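You operate a simulated robot arm through the tools that you are given. There is no shell and no other tool. Be economical: measure what you need, move in short steps, check, and stop when the job is done.

You are at the controls of a simulated robot arm. One attempt, no reset.

Task
Put one of the shims from the gauge stretch of the parts bench on the grey pedal.

The check looks at the end state, three seconds after you hand in, the way a careful person would. Anything else that was tipped, shoved, dropped, spilled or broken makes it a failure.

Robot
A 6-joint arm with a two-finger parallel gripper, fixed in place. Base frame: the origin is at the foot of the arm, x ahead of it, y to its left, z up; the work surface is at about z = 0. Lengths are in cm, angles in rad, forces in N, time in s.
With the tool pointing down near the work surface it reaches from about 14 to 58 cm from the base axis. Its first joint turns from -1.152 to 1.152 rad. Payload 2.1 kg.
The tool frame sits at the grasp point between the pads (the TCP): z along the fingers, y along the line on which they close. The tips reach 3 cm beyond it. The gripper opens to 9.4 cm. The fingers are 2.8 cm wide and 1 cm thick; the gripper's body (5 by 9.6 cm) begins 5.5 cm behind the TCP.
Orientation is told as [roll, pitch, yaw] about the base's x, y, z axes, in that order, counted from this pose: with the fingers straight down and closing along the base's y, the tool's x points along the base's -x, its y along +y and its z along -z.

Tools
- The arm moves only by the tool nudge_tool. Its argument "targets" is a list that holds one entry, the list of rows, each a list of 7 numbers: the shift along the tool's x, y, z in cm, then the turn, a rotation vector about the tool's x, y, z in rad, then the closure, from 0 (fully open) to 1 (shut). In form: [[[tx, ty, tz, ax, ay, az, fingers], ...]]. A call has 1 to 12 rows; each row shifts and turns the commanded pose from where the row before left it, along the tool's axes as they then stand. Each row takes 0.2 s and may step no farther than 5 cm and 0.15 rad from the row before; otherwise, or with a gripper value out of range, the whole call is refused. Where a pose cannot be reached the arm comes as near as it can. A force on the tool above 40 N (or 10 N above the force at the start of the call, whichever is more), or a blocked arm, ends the call early, and 0.2 s more pass. The fingers move at their own pace (about 7.2 cm/s each) and stop on an object; they squeeze with about 31 N. The grip force told is the motor's: it shows also when the fingers shut on nothing. Time passes only in rows, and 0.2 s behind the last, so rows that do not move let the fingers close. The reply holds the time, the measured pose of the TCP, the force on the tool along the base axes, the opening and the grip force, in the units named above and with some noise, and new pictures: "views" is both (left out), scene, wrist or none.
- Cameras (640 x 400 px; columns grow to the right, rows downward): "scene" is fixed at [4.94, -36.41, 48.86]; the picture's right is [0.83, -0.56, 0.00], its down [-0.29, -0.43, -0.86] and it looks along [0.48, 0.71, -0.51] (base axes); focal length 303 px, centre (320, 200). "wrist" rides on the gripper at [-3.7, 0, -5.8] in the tool frame; the picture's right is [0.00, -1.00, 0.00], its down [0.97, 0.00, -0.24] and it looks along [0.24, 0.00, 0.97] (tool axes); focal length 218 px, centre (320, 200).
- pixel_to_xyz(camera, pixels): for up to 12 pixels [column, row] of the newest picture of that camera ("zoom" is the newest enlarged one), the place [x, y, z] in the base frame of the surface seen there, good to about 0.3 cm. It takes no simulated time.
- enlarge(camera, box): a new picture of the part [left, top, right, bottom] of that camera's present view, enlarged. It takes no simulated time.
- sign_off(): hands the job in; it is judged then, once.

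Work in short steps. Measure before you move; look again where a grasp or a placing could have gone wrong, and mend it. You have 60 turns and 120 pictures in all, those below and enlarged ones among them. Open the gripper and draw the arm clear of the work before you hand the job in, unless the task says otherwise; then end with one line.

The tools are called after "Emit:" as name(argument=value, ...) on one line, values as JSON. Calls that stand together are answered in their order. nudge_tool: Moves the arm, as the interface text tells. Its arguments: {"type":"object","properties":{"targets":{"type":"array","items":{"type":"array","items":{"type":"array","items":{"type":"number"}}}},"views":{"type":"string","enum":["both","scene","wrist","none"]}},"required":["targets"]} The other tools are called the same way: pixel_to_xyz (camera, pixels) gives the place of the surface under pixels of a picture; enlarge (camera, box) takes an enlarged picture of a part of a camera's view; sign_off () hands the job in.

At the start:

```text
t: 0.0
position: [23.25, 12.98, 28.37]
tcp_rot: [-0.001, -0.002, -0.002]
ft_force: [0.3, 0.2, 0.6]
grip_width: 9.39
gripper_force: 0.1
```

scene: 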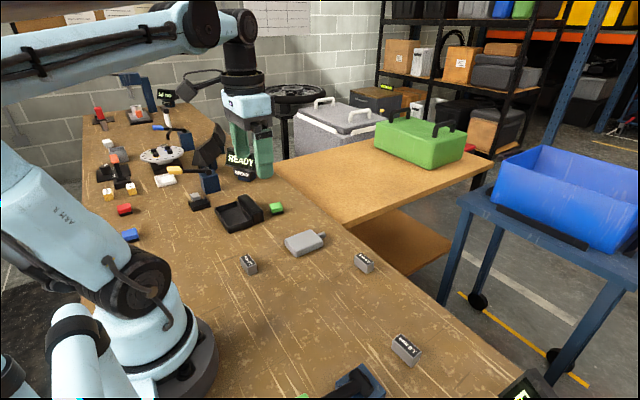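
wrist: 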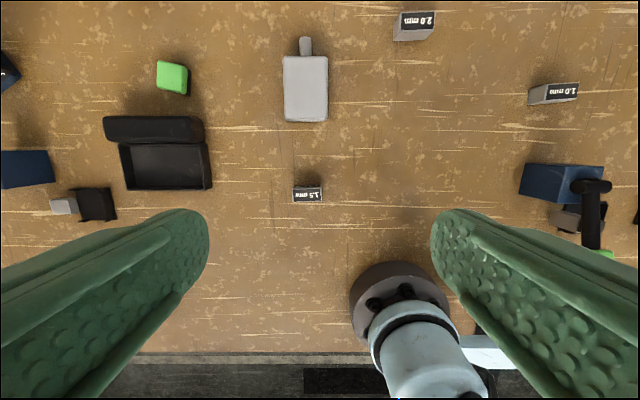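

The wrist view shows three labelled shims (at about (415,25), (307,194), (553,93)) and a grey object with a stub at (305,88). I'll enlarge to identify things first.

Emit:
enlarge(camera="scene", box=[180, 160, 460, 335])

Emit:
enlarge(camera="scene", box=[70, 80, 310, 230])

Emit:
enlarge(camera="scene", box=[280, 300, 560, 400])

Emit:
pixel_to_xyz(camera="wrist", pixels=[[305, 88], [305, 45], [307, 188], [415, 25], [553, 93], [288, 60], [325, 60], [286, 118], [325, 118], [280, 220], [565, 180]])

```text
2.29 times, centred on (320, 248) of scene
```

zoom: 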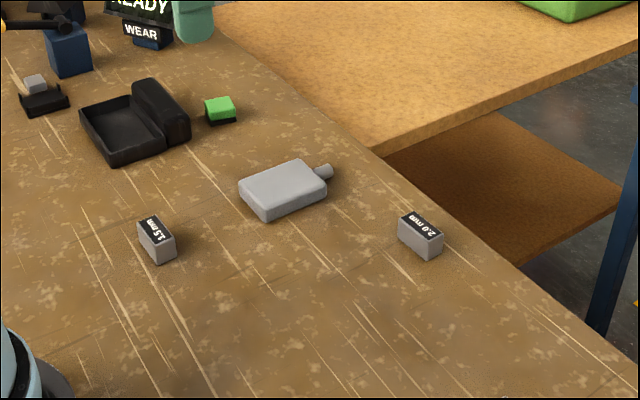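

```text
2.67 times, centred on (190, 155) of scene
```

zoom: 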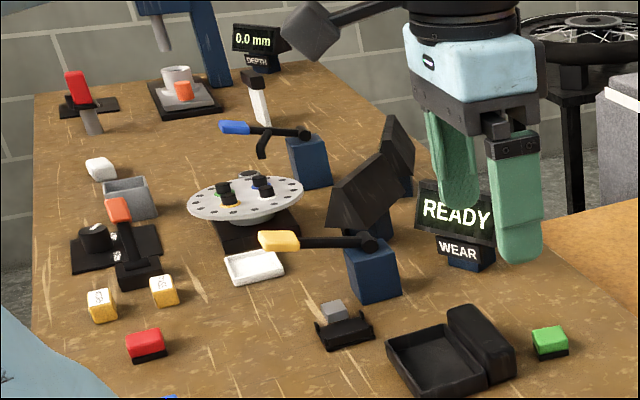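

```text
2.29 times, centred on (420, 350) of scene
```

zoom: 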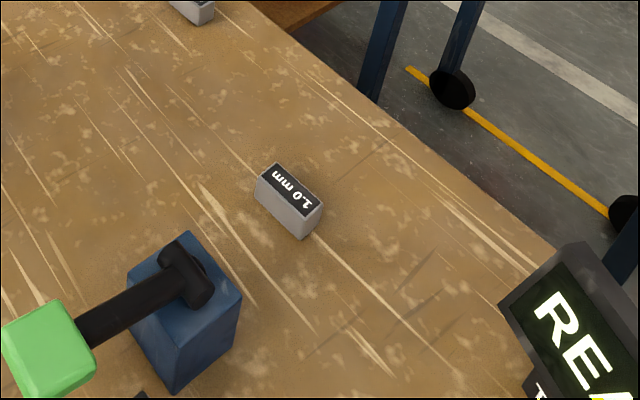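

```text
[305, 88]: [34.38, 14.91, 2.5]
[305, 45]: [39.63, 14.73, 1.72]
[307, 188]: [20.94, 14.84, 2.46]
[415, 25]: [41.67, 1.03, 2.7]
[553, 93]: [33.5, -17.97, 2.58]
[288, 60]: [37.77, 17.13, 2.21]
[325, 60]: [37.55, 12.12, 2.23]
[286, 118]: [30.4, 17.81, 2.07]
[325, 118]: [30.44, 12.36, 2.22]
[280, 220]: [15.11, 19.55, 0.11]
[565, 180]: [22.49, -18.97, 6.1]
```

Several candidates for the pedal exist (grey cap on black base near (195,198), grey block near (305,243)). I'll zoom closer on the details.

Emit:
enlarge(camera="scene", box=[150, 150, 300, 244])

Emit:
enlarge(camera="scene", box=[80, 70, 200, 145])

Emit:
enlarge(camera="scene", box=[80, 130, 200, 245])

Emit:
enlarge(camera="wrist", box=[0, 30, 230, 230])

Emit:
enlarge(camera="wrist", box=[480, 50, 640, 280])

Emit:
enlarge(camera="wrist", box=[240, 0, 440, 125])

```text
4.26 times, centred on (225, 197) of scene
```

zoom: 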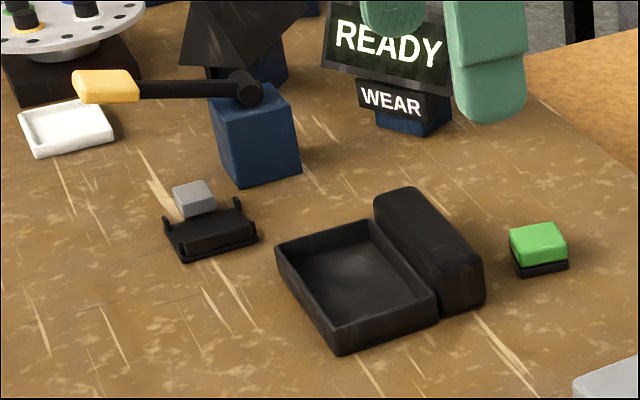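

```text
5.33 times, centred on (140, 108) of scene
```

zoom: 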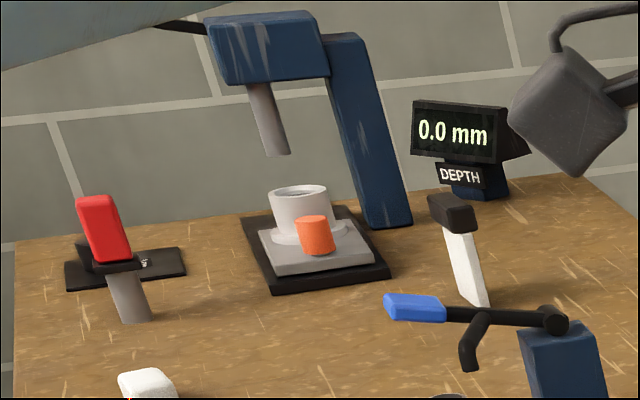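

```text
3.48 times, centred on (140, 188) of scene
```

zoom: 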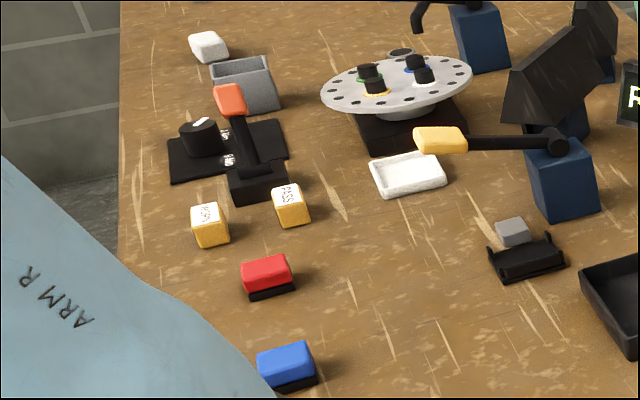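

```text
2.00 times, centred on (115, 130) of wrist
```

zoom: 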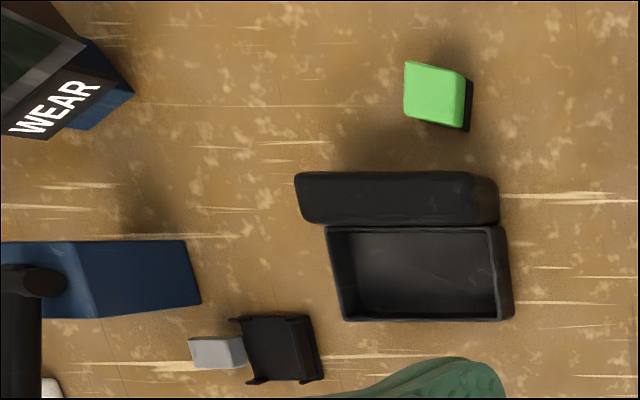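

```text
1.74 times, centred on (560, 165) of wrist
```

zoom: 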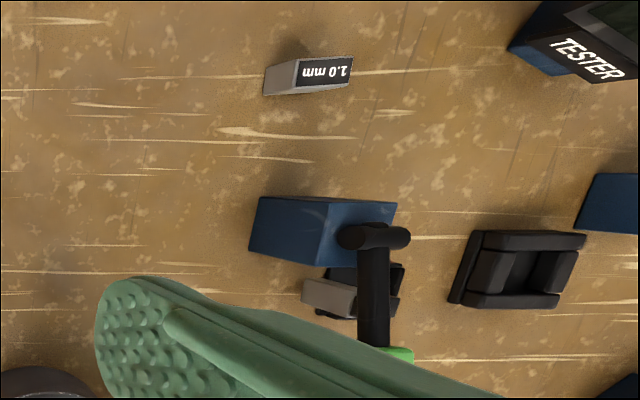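

```text
3.20 times, centred on (340, 62) of wrist
```

zoom: 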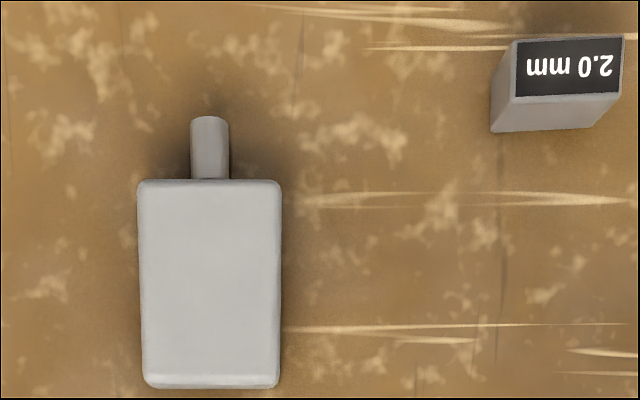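

The small grey pieces beside black cradles and the big grey block with a spindle-like stub both need identifying. I'll stay high and move to the right side (tool -y) to view the TESTER area first.

Emit:
nudge_tool(targets=[[[0, -4, 0, 0, 0, 0, 0], [0, -4, 0, 0, 0, 0, 0], [0, -4, 0, 0, 0, 0, 0], [0, -4, 0, 0, 0, 0, 0], [0, -4, 0, 0, 0, 0, 0], [0, -4, 0, 0, 0, 0, 0], [0, -4, 0, 0, 0, 0, 0]]], views="both")

```text
t: 1.6
position: [23.41, -15.05, 28.57]
tcp_rot: [-0.001, -0.002, 0.001]
ft_force: [-0.1, 0.2, 0.6]
grip_width: 9.38
gripper_force: 0.0
```

scene: 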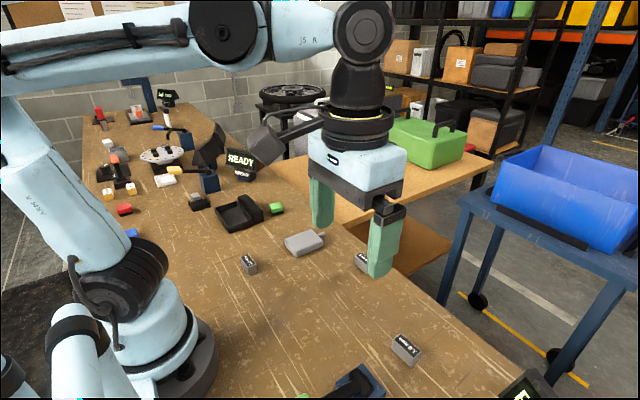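
wrist: 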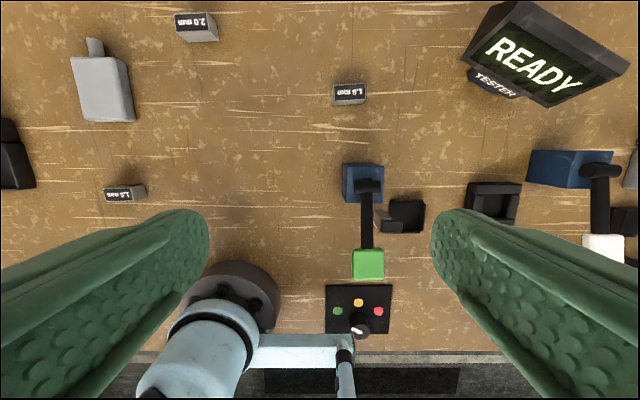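

The right side holds levers with coloured paddles and a TESTER. I'll enlarge here and shift further right for the rest of the bench.

Emit:
enlarge(camera="wrist", box=[320, 130, 640, 350])

Emit:
nudge_tool(targets=[[[0, -4, 0, 0, 0, 0, 0], [0, -4, 0, 0, 0, 0, 0], [0, -4, 0, 0, 0, 0, 0], [0, -4, 0, 0, 0, 0, 0]]], views="wrist")

```text
1.82 times, centred on (480, 240) of wrist
```

zoom: 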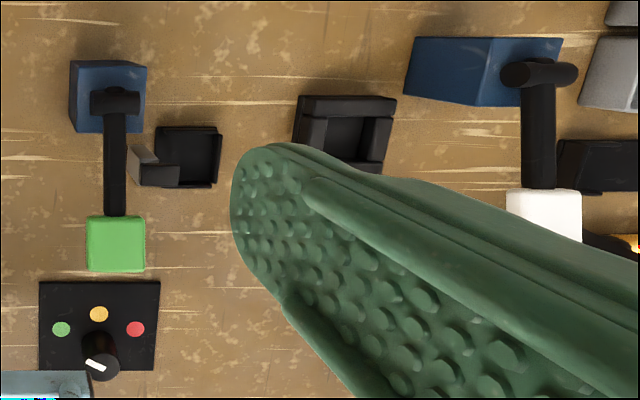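

```text
t: 2.6
position: [23.29, -31.21, 28.17]
tcp_rot: [0.001, -0.002, -0.001]
ft_force: [0.3, -0.6, 0.3]
grip_width: 9.41
gripper_force: 0.1
```

wrist: 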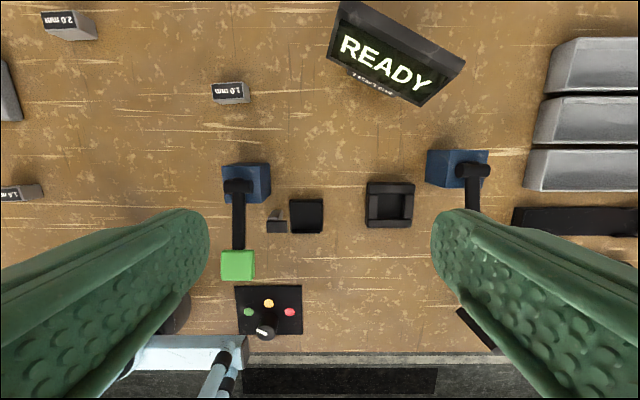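

The right end has more items, including grey ones at (590,110). I'll go a bit further to see them.

Emit:
nudge_tool(targets=[[[0, -4, 0, 0, 0, 0, 0], [0, -4, 0, 0, 0, 0, 0], [0, -4, 0, 0, 0, 0, 0]]], views="wrist")

Emit:
enlarge(camera="wrist", box=[320, 0, 640, 350])

Emit:
enlarge(camera="wrist", box=[140, 0, 380, 300])

```text
t: 3.4
position: [23.28, -42.93, 28.22]
tcp_rot: [0.0, -0.002, 0.0]
ft_force: [0.2, -0.1, -0.2]
grip_width: 9.38
gripper_force: 0.1
```

wrist: 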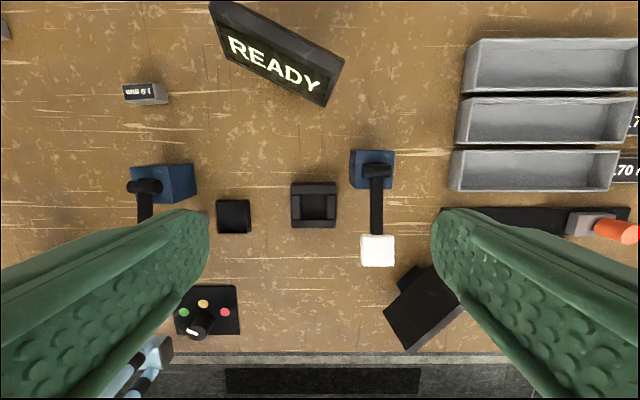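

```text
1.14 times, centred on (480, 175) of wrist
```

zoom: 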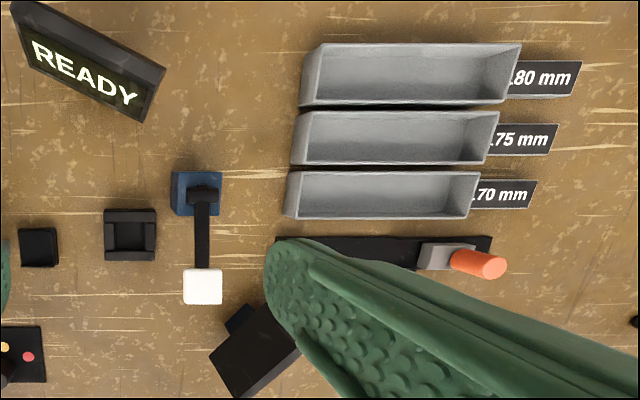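

```text
1.33 times, centred on (260, 150) of wrist
```

zoom: 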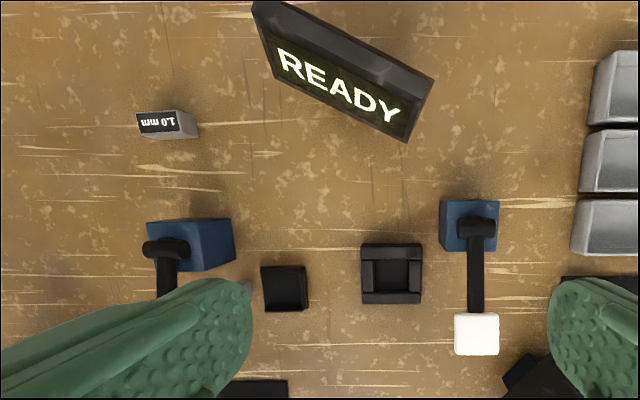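

No grey pedal on this end, just labelled trays and a slide gauge. I'll go to the left end to view the WEAR and DEPTH areas.

Emit:
nudge_tool(targets=[[[0, 5, 0, 0, 0, 0, 0], [0, 5, 0, 0, 0, 0, 0], [0, 5, 0, 0, 0, 0, 0], [0, 5, 0, 0, 0, 0, 0], [0, 5, 0, 0, 0, 0, 0], [0, 5, 0, 0, 0, 0, 0], [0, 5, 0, 0, 0, 0, 0], [0, 5, 0, 0, 0, 0, 0], [0, 5, 0, 0, 0, 0, 0], [0, 5, 0, 0, 0, 0, 0], [0, 5, 0, 0, 0, 0, 0], [0, 5, 0, 0, 0, 0, 0]]], views="none")

Emit:
nudge_tool(targets=[[[0, 5, 0, 0, 0, 0, 0], [0, 5, 0, 0, 0, 0, 0], [0, 5, 0, 0, 0, 0, 0], [0, 0, 0, 0, 0, 0, 0]]], views="wrist")

Emit:
enlarge(camera="wrist", box=[200, 0, 480, 240])

Emit:
nudge_tool(targets=[[[0, 5, 0, 0, 0, 0, 0], [0, 5, 0, 0, 0, 0, 0], [0, 3, 0, 0, 0, 0, 0], [0, 0, 0, 0, 0, 0, 0]]], views="wrist")

```text
t: 6.0
position: [23.14, 17.01, 28.09]
tcp_rot: [-0.001, -0.002, -0.002]
ft_force: [-0.4, -0.4, 0.4]
grip_width: 9.38
gripper_force: 0.0
```

```text
t: 7.0
position: [23.31, 32.26, 28.13]
tcp_rot: [0.0, -0.002, -0.001]
ft_force: [0.0, -0.5, 0.0]
grip_width: 9.38
gripper_force: 0.1
```

wrist: 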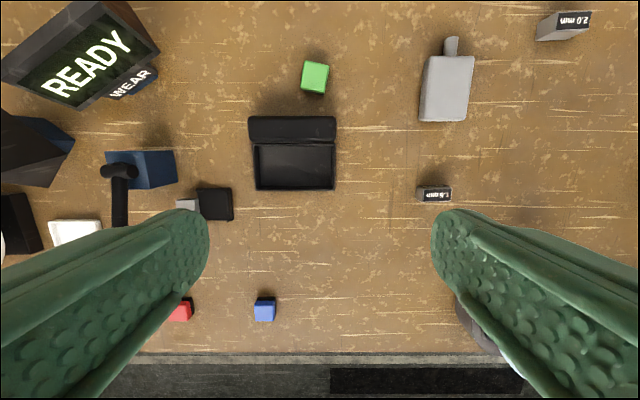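

```text
1.67 times, centred on (340, 120) of wrist
```

zoom: 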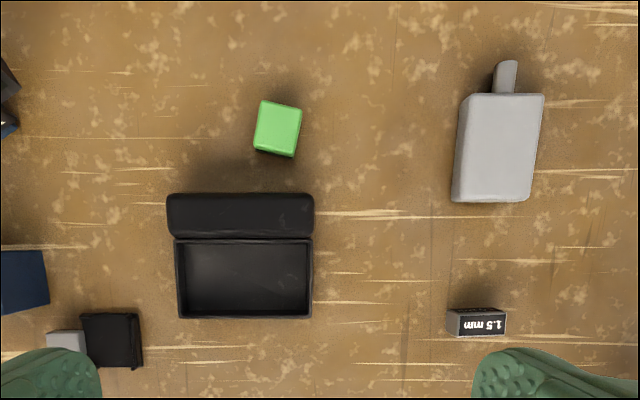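

```text
t: 8.0
position: [23.14, 45.02, 28.25]
tcp_rot: [0.0, -0.001, -0.002]
ft_force: [0.5, 0.6, -0.1]
grip_width: 9.4
gripper_force: 0.1
```

wrist: 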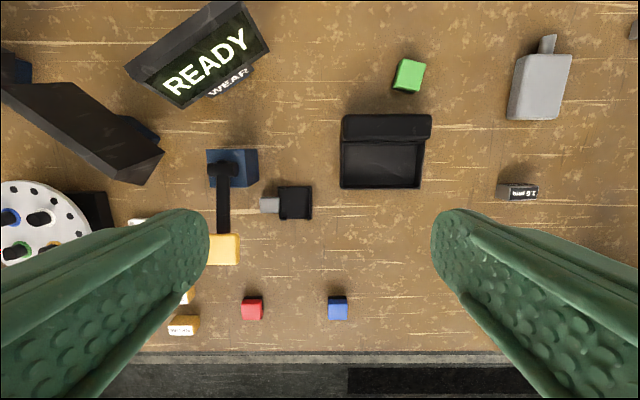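

Only one object looks like a pedal: the grey flat body with a spindle stub, centred near (34.3, 14.9). The small grey tabs belong to cradles. I'll go above the 1.5 mm shim at (20.9, 14.8) and partway down to measure it.

Emit:
nudge_tool(targets=[[[0, -5, 0, 0, 0, 0, 0], [0, -5, 0, 0, 0, 0, 0], [0, -5, 0, 0, 0, 0, 0], [0, -5, 0, 0, 0, 0, 0], [0, -5, 0, 0, 0, 0, 0], [2.2, -5, 0, 0, 0, 0, 0], [0, 0, 4, 0, 0, 0, 0], [0, 0, 4, 0, 0, 0, 0], [0, 0, 4, 0, 0, 0, 0], [0, 0, 0, 0, 0, 0, 0]]], views="both")

Emit:
enlarge(camera="wrist", box=[240, 120, 400, 240])

Emit:
enlarge(camera="scene", box=[220, 210, 380, 310])

```text
refused: row 6 steps farther than a row can; nothing moved
```

```text
3.33 times, centred on (320, 180) of wrist
```

zoom: 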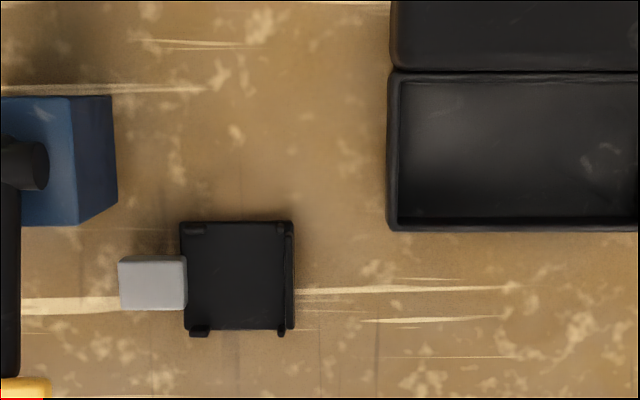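

```text
4.00 times, centred on (300, 260) of scene
```

zoom: 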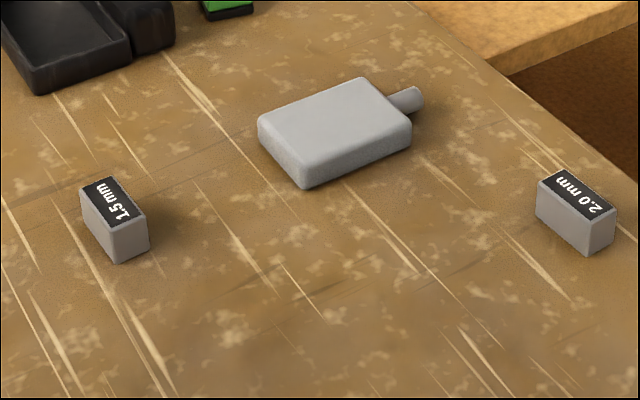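

The refused step was too long (5.5 cm), so I'll split it. The zoom shows the pedal with its stub and the shim clearly.

Emit:
nudge_tool(targets=[[[0, -5, 0, 0, 0, 0, 0], [0, -5, 0, 0, 0, 0, 0], [0, -5, 0, 0, 0, 0, 0], [0, -5, 0, 0, 0, 0, 0], [0, -5, 0, 0, 0, 0, 0], [0, -5, 0, 0, 0, 0, 0], [2.2, 0, 4, 0, 0, 0, 0], [0, 0, 4, 0, 0, 0, 0], [0, 0, 4, 0, 0, 0, 0], [0, 0, 0, 0, 0, 0, 0]]], views="wrist")

Emit:
enlarge(camera="wrist", box=[240, 140, 400, 240])

```text
t: 10.2
position: [21.22, 15.3, 16.28]
tcp_rot: [0.001, -0.001, -0.001]
ft_force: [0.5, 0.0, 0.0]
grip_width: 9.39
gripper_force: 0.0
```

wrist: 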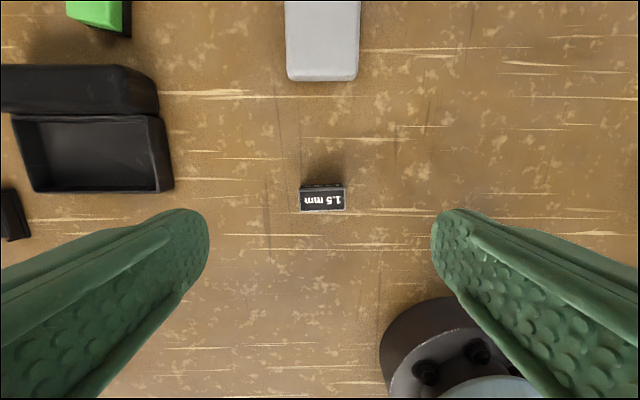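

```text
4.00 times, centred on (320, 190) of wrist
```

zoom: 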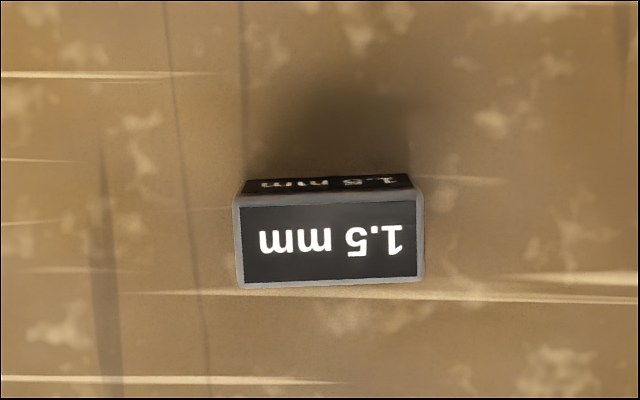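

Shim is nearly aligned with the fingers' line. I'll measure its corners.

Emit:
pixel_to_xyz(camera="zoom", pixels=[[242, 200], [414, 194], [244, 282], [418, 276], [330, 240], [100, 300]])

Emit:
pixel_to_xyz(camera="wrist", pixels=[[292, 70], [352, 70], [322, 40], [322, 10]])

```text
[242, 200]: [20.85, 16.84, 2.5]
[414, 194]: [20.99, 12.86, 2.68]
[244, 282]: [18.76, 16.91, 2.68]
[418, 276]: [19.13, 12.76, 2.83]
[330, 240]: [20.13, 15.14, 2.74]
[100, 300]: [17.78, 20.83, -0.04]
```

```text
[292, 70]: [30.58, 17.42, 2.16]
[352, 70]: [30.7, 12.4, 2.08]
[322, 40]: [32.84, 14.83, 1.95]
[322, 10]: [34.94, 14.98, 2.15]
```

Shim centre ≈ (19.95, 14.9), 4.2 × 2.1 cm, top 2.7 cm, turned ~0.035 rad. I'll align and descend to TCP z≈4 with the fingers straddling its ends.

Emit:
nudge_tool(targets=[[[1.25, -0.4, 0, 0, 0, -0.035, 0], [0, 0, 3.5, 0, 0, 0, 0], [0, 0, 3.5, 0, 0, 0, 0], [0, 0, 3, 0, 0, 0, 0], [0, 0, 2.3, 0, 0, 0, 0], [0, 0, 0, 0, 0, 0, 0]]], views="both")

```text
t: 11.6
position: [19.87, 14.6, 3.99]
tcp_rot: [0.0, -0.002, 0.033]
ft_force: [-0.1, -0.1, 0.0]
grip_width: 9.4
gripper_force: 0.1
```

scene: 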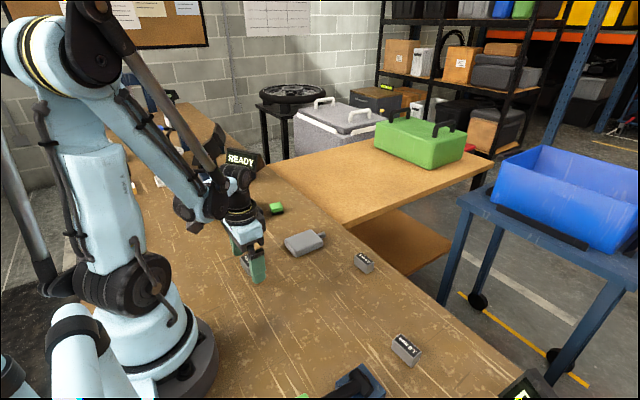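
wrist: 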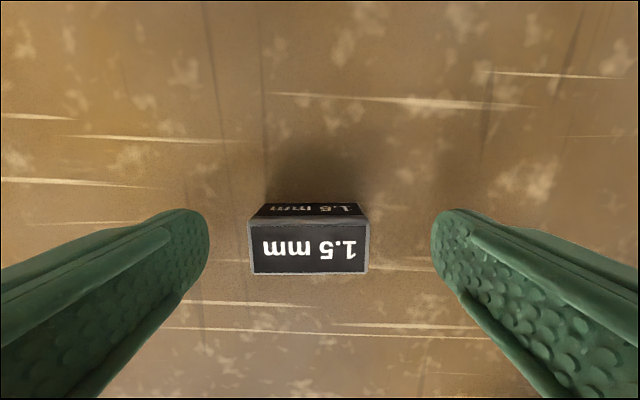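

The block top (rows 220–272, centre col 309) is nearly centred; I'll trim by 0.35 cm in y and 0.2 cm in x, then close.

Emit:
nudge_tool(targets=[[[-0.2, 0.35, 0.2, 0, 0, 0, 0], [0, 0, 0, 0, 0, 0, 0.3], [0, 0, 0, 0, 0, 0, 1], [0, 0, 0, 0, 0, 0, 1], [0, 0, 0, 0, 0, 0, 1], [0, 0, 0, 0, 0, 0, 1]]], views="wrist")

```text
t: 13.0
position: [20.14, 14.85, 3.76]
tcp_rot: [0.001, -0.002, 0.034]
ft_force: [-0.1, -0.7, -0.6]
grip_width: 4.29
gripper_force: 31.1
```

wrist: 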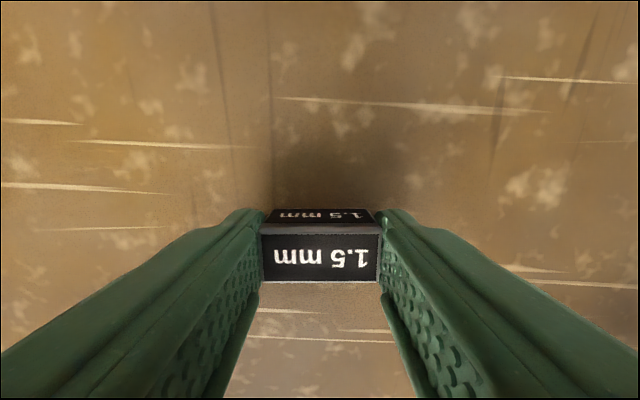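

Gripped at 4.29 cm. I'll lift about 7 cm and check.

Emit:
nudge_tool(targets=[[[0, 0, -2, 0, 0, 0, 1], [0, 0, -3, 0, 0, 0, 1], [0, 0, -3, 0, 0, 0, 1], [0, 0, -3, 0, 0, 0, 1], [0, 0, 0, 0, 0, 0, 1]]], views="both")

Emit:
enlarge(camera="scene", box=[200, 170, 360, 290])

Emit:
pixel_to_xyz(camera="scene", pixels=[[302, 241], [310, 236], [296, 246], [312, 242], [318, 236]])

```text
t: 14.2
position: [20.04, 15.03, 14.98]
tcp_rot: [0.001, -0.001, 0.035]
ft_force: [0.9, -0.6, -0.3]
grip_width: 4.29
gripper_force: 30.8
```

scene: 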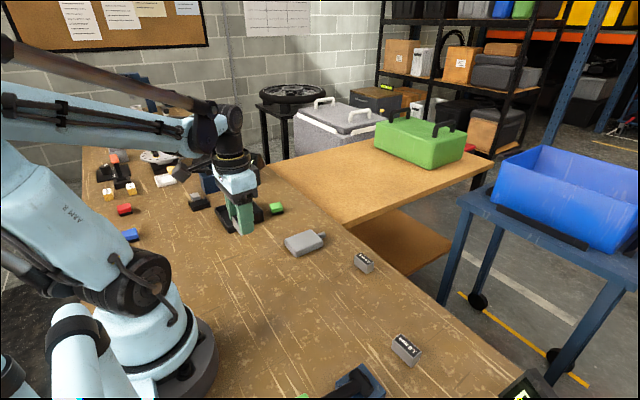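
wrist: 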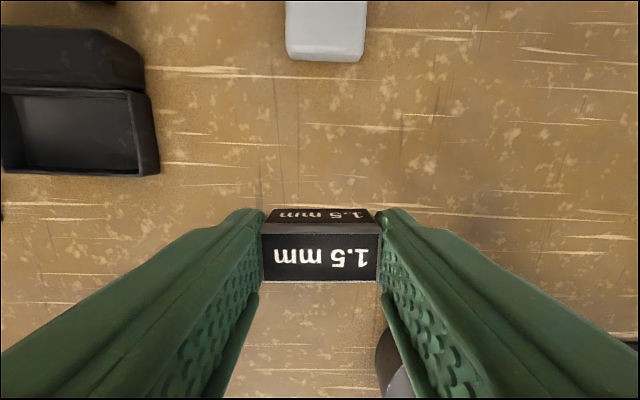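

```text
3.33 times, centred on (280, 230) of scene
```

zoom: 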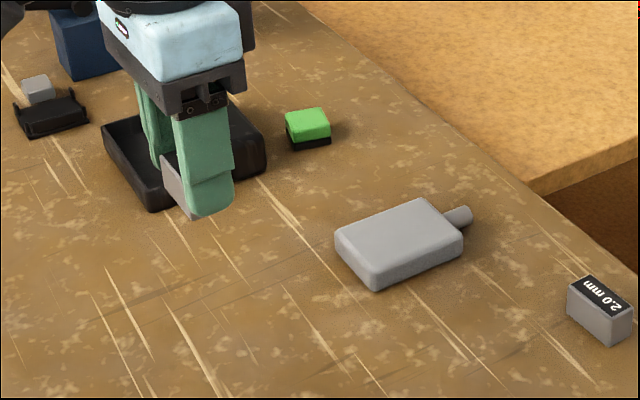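

```text
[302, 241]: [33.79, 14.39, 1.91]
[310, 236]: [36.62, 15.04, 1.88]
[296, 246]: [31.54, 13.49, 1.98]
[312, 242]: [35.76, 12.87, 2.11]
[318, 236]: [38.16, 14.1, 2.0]
```

Shim held securely. Pedal body spans x≈30.3–38, y≈12.3–17.4, top ≈2.1; I'll carry the shim over its centre (34.2, 14.85), straighten yaw, and come down to z≈8.

Emit:
nudge_tool(targets=[[[0, -0.15, 0, 0, 0, 0.035, 1], [-4, 0, 0, 0, 0, 0, 1], [-4, 0, 0, 0, 0, 0, 1], [-4, 0, 0, 0, 0, 0, 1], [-2.2, 0, 0, 0, 0, 0, 1], [0, 0, 3, 0, 0, 0, 1], [0, 0, 3, 0, 0, 0, 1], [0, 0, 1, 0, 0, 0, 1], [0, 0, 0, 0, 0, 0, 1]]], views="both")

Emit:
enlarge(camera="scene", box=[240, 180, 380, 280])

Emit:
pixel_to_xyz(camera="wrist", pixels=[[320, 190], [320, 160], [320, 130], [275, 190], [365, 190], [320, 310], [320, 340]])

```text
t: 16.2
position: [34.31, 14.89, 7.76]
tcp_rot: [0.0, -0.001, -0.003]
ft_force: [0.2, -0.3, -0.1]
grip_width: 4.28
gripper_force: 31.0
```

scene: 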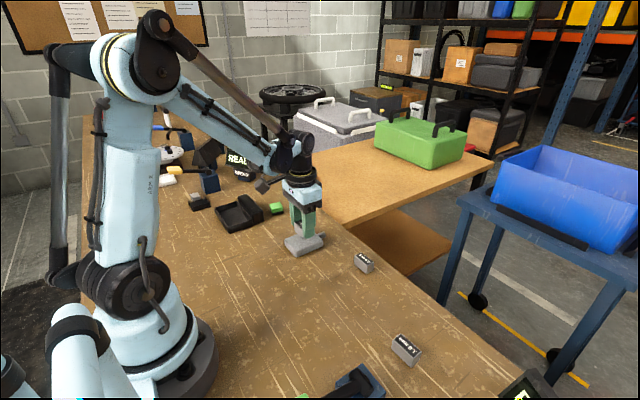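
wrist: 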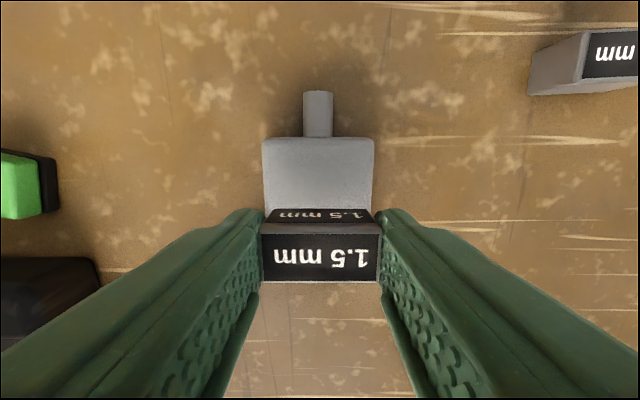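

```text
4.00 times, centred on (310, 230) of scene
```

zoom: 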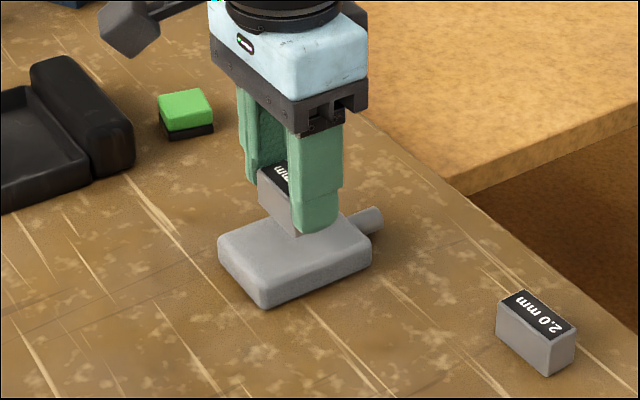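

```text
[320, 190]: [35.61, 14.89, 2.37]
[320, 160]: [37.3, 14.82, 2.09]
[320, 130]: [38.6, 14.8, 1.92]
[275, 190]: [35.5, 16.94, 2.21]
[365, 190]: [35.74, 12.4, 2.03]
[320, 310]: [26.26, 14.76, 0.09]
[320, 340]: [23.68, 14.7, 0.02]
```

Centred over the pedal. I'll lower in small steps to TCP z≈6.0 and watch the force.

Emit:
nudge_tool(targets=[[[0, 0, 1, 0, 0, 0, 1], [0, 0, 0.5, 0, 0, 0, 1], [0, 0, 0.2, 0, 0, 0, 1], [0, 0, 0, 0, 0, 0, 1]]], views="none")

Emit:
enlarge(camera="scene", box=[260, 200, 360, 270])

```text
t: 17.2
position: [34.3, 14.79, 6.14]
tcp_rot: [-0.001, -0.002, -0.002]
ft_force: [0.8, 0.4, -0.1]
grip_width: 4.28
gripper_force: 31.5
```

```text
5.71 times, centred on (310, 235) of scene
```

zoom: 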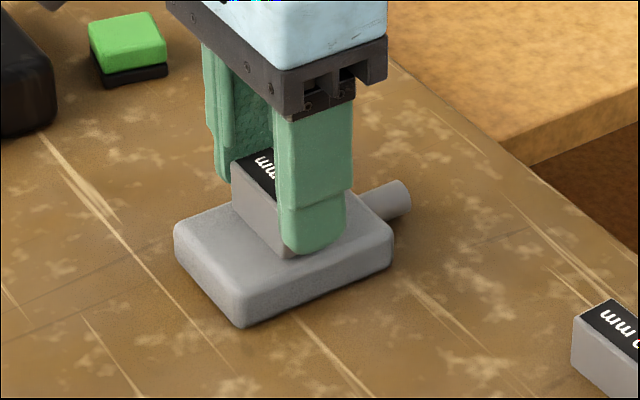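

No contact force yet at z 6.14; I'll creep down until contact.

Emit:
nudge_tool(targets=[[[0, 0, 0.15, 0, 0, 0, 1], [0, 0, 0, 0, 0, 0, 1]]], views="none")

Emit:
nudge_tool(targets=[[[0, 0, 0.1, 0, 0, 0, 1], [0, 0, 0, 0, 0, 0, 1]]], views="none")

```text
t: 17.8
position: [34.19, 14.8, 5.87]
tcp_rot: [0.0, -0.001, -0.005]
ft_force: [0.1, 0.7, -1.1]
grip_width: 4.29
gripper_force: 31.7
```

```text
t: 18.4
position: [34.3, 14.88, 5.86]
tcp_rot: [0.0, 0.0, -0.003]
ft_force: [-2.3, -0.8, 30.6]
grip_width: 4.3
gripper_force: 30.8
```

Contact (30 N). Back off 0.08 cm to unload, then open gradually and check.

Emit:
nudge_tool(targets=[[[0, 0, -0.08, 0, 0, 0, 1], [0, 0, 0, 0, 0, 0, 0.5], [0, 0, 0, 0, 0, 0, 0.3], [0, 0, 0, 0, 0, 0, 0.2], [0, 0, 0, 0, 0, 0, 0.2]]], views="both")

```text
t: 19.6
position: [34.18, 14.88, 5.99]
tcp_rot: [0.0, -0.003, -0.002]
ft_force: [-1.0, -0.1, 0.5]
grip_width: 7.5
gripper_force: 0.1
```

scene: 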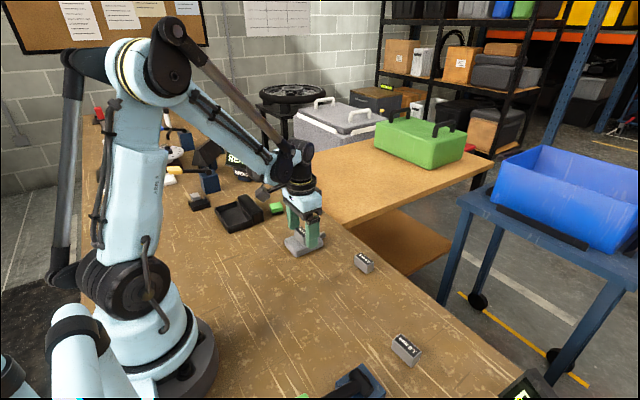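
wrist: 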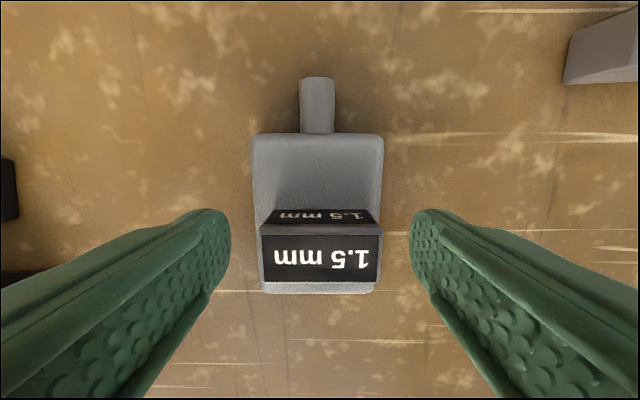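

The shim rests on the pedal and the fingers are clear at both sides. I'll retreat straight up, fully open, and check.

Emit:
nudge_tool(targets=[[[0, 0, -2, 0, 0, 0, 0.2], [0, 0, -4, 0, 0, 0, 0], [0, 0, -4, 0, 0, 0, 0], [0, 0, -4, 0, 0, 0, 0], [0, 0, -4, 0, 0, 0, 0], [4, 0, 0, 0, 0, 0, 0], [4, 0, 0, 0, 0, 0, 0], [0, 0, 0, 0, 0, 0, 0]]], views="both")

Emit:
enlarge(camera="scene", box=[240, 180, 380, 280])

```text
t: 21.4
position: [26.33, 14.79, 23.91]
tcp_rot: [-0.001, -0.004, -0.003]
ft_force: [-0.1, 0.8, -1.2]
grip_width: 9.39
gripper_force: 0.1
```

scene: 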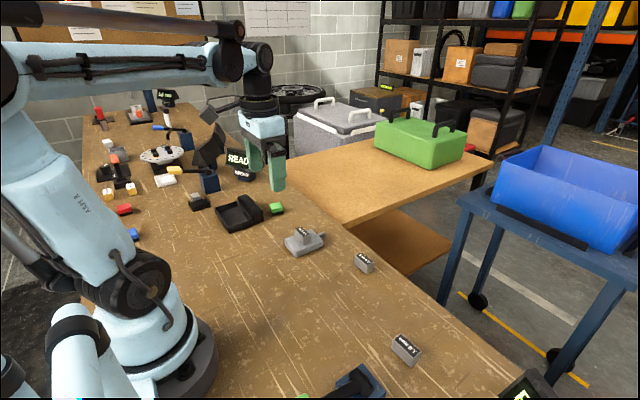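
wrist: 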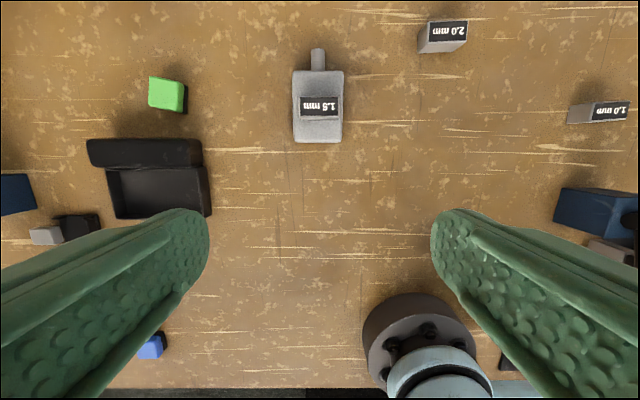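

```text
4.00 times, centred on (310, 230) of scene
```

zoom: 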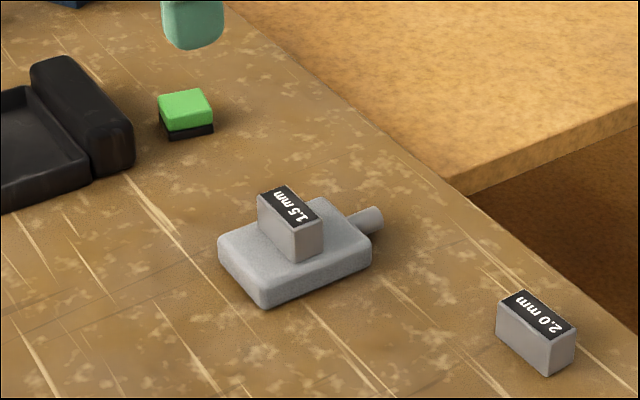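

The 1.5 mm shim sits upright and centred on the grey pedal, nothing else has moved, and the gripper is open and clear, so I'm handing in.

Emit:
sign_off()

```text
The job is handed in.
```

I put the 1.5 mm shim on the grey pedal, which I took to be the flat grey block with the stub. It sits upright and centred, nothing else looked disturbed, and the job is handed in with the gripper open and clear.
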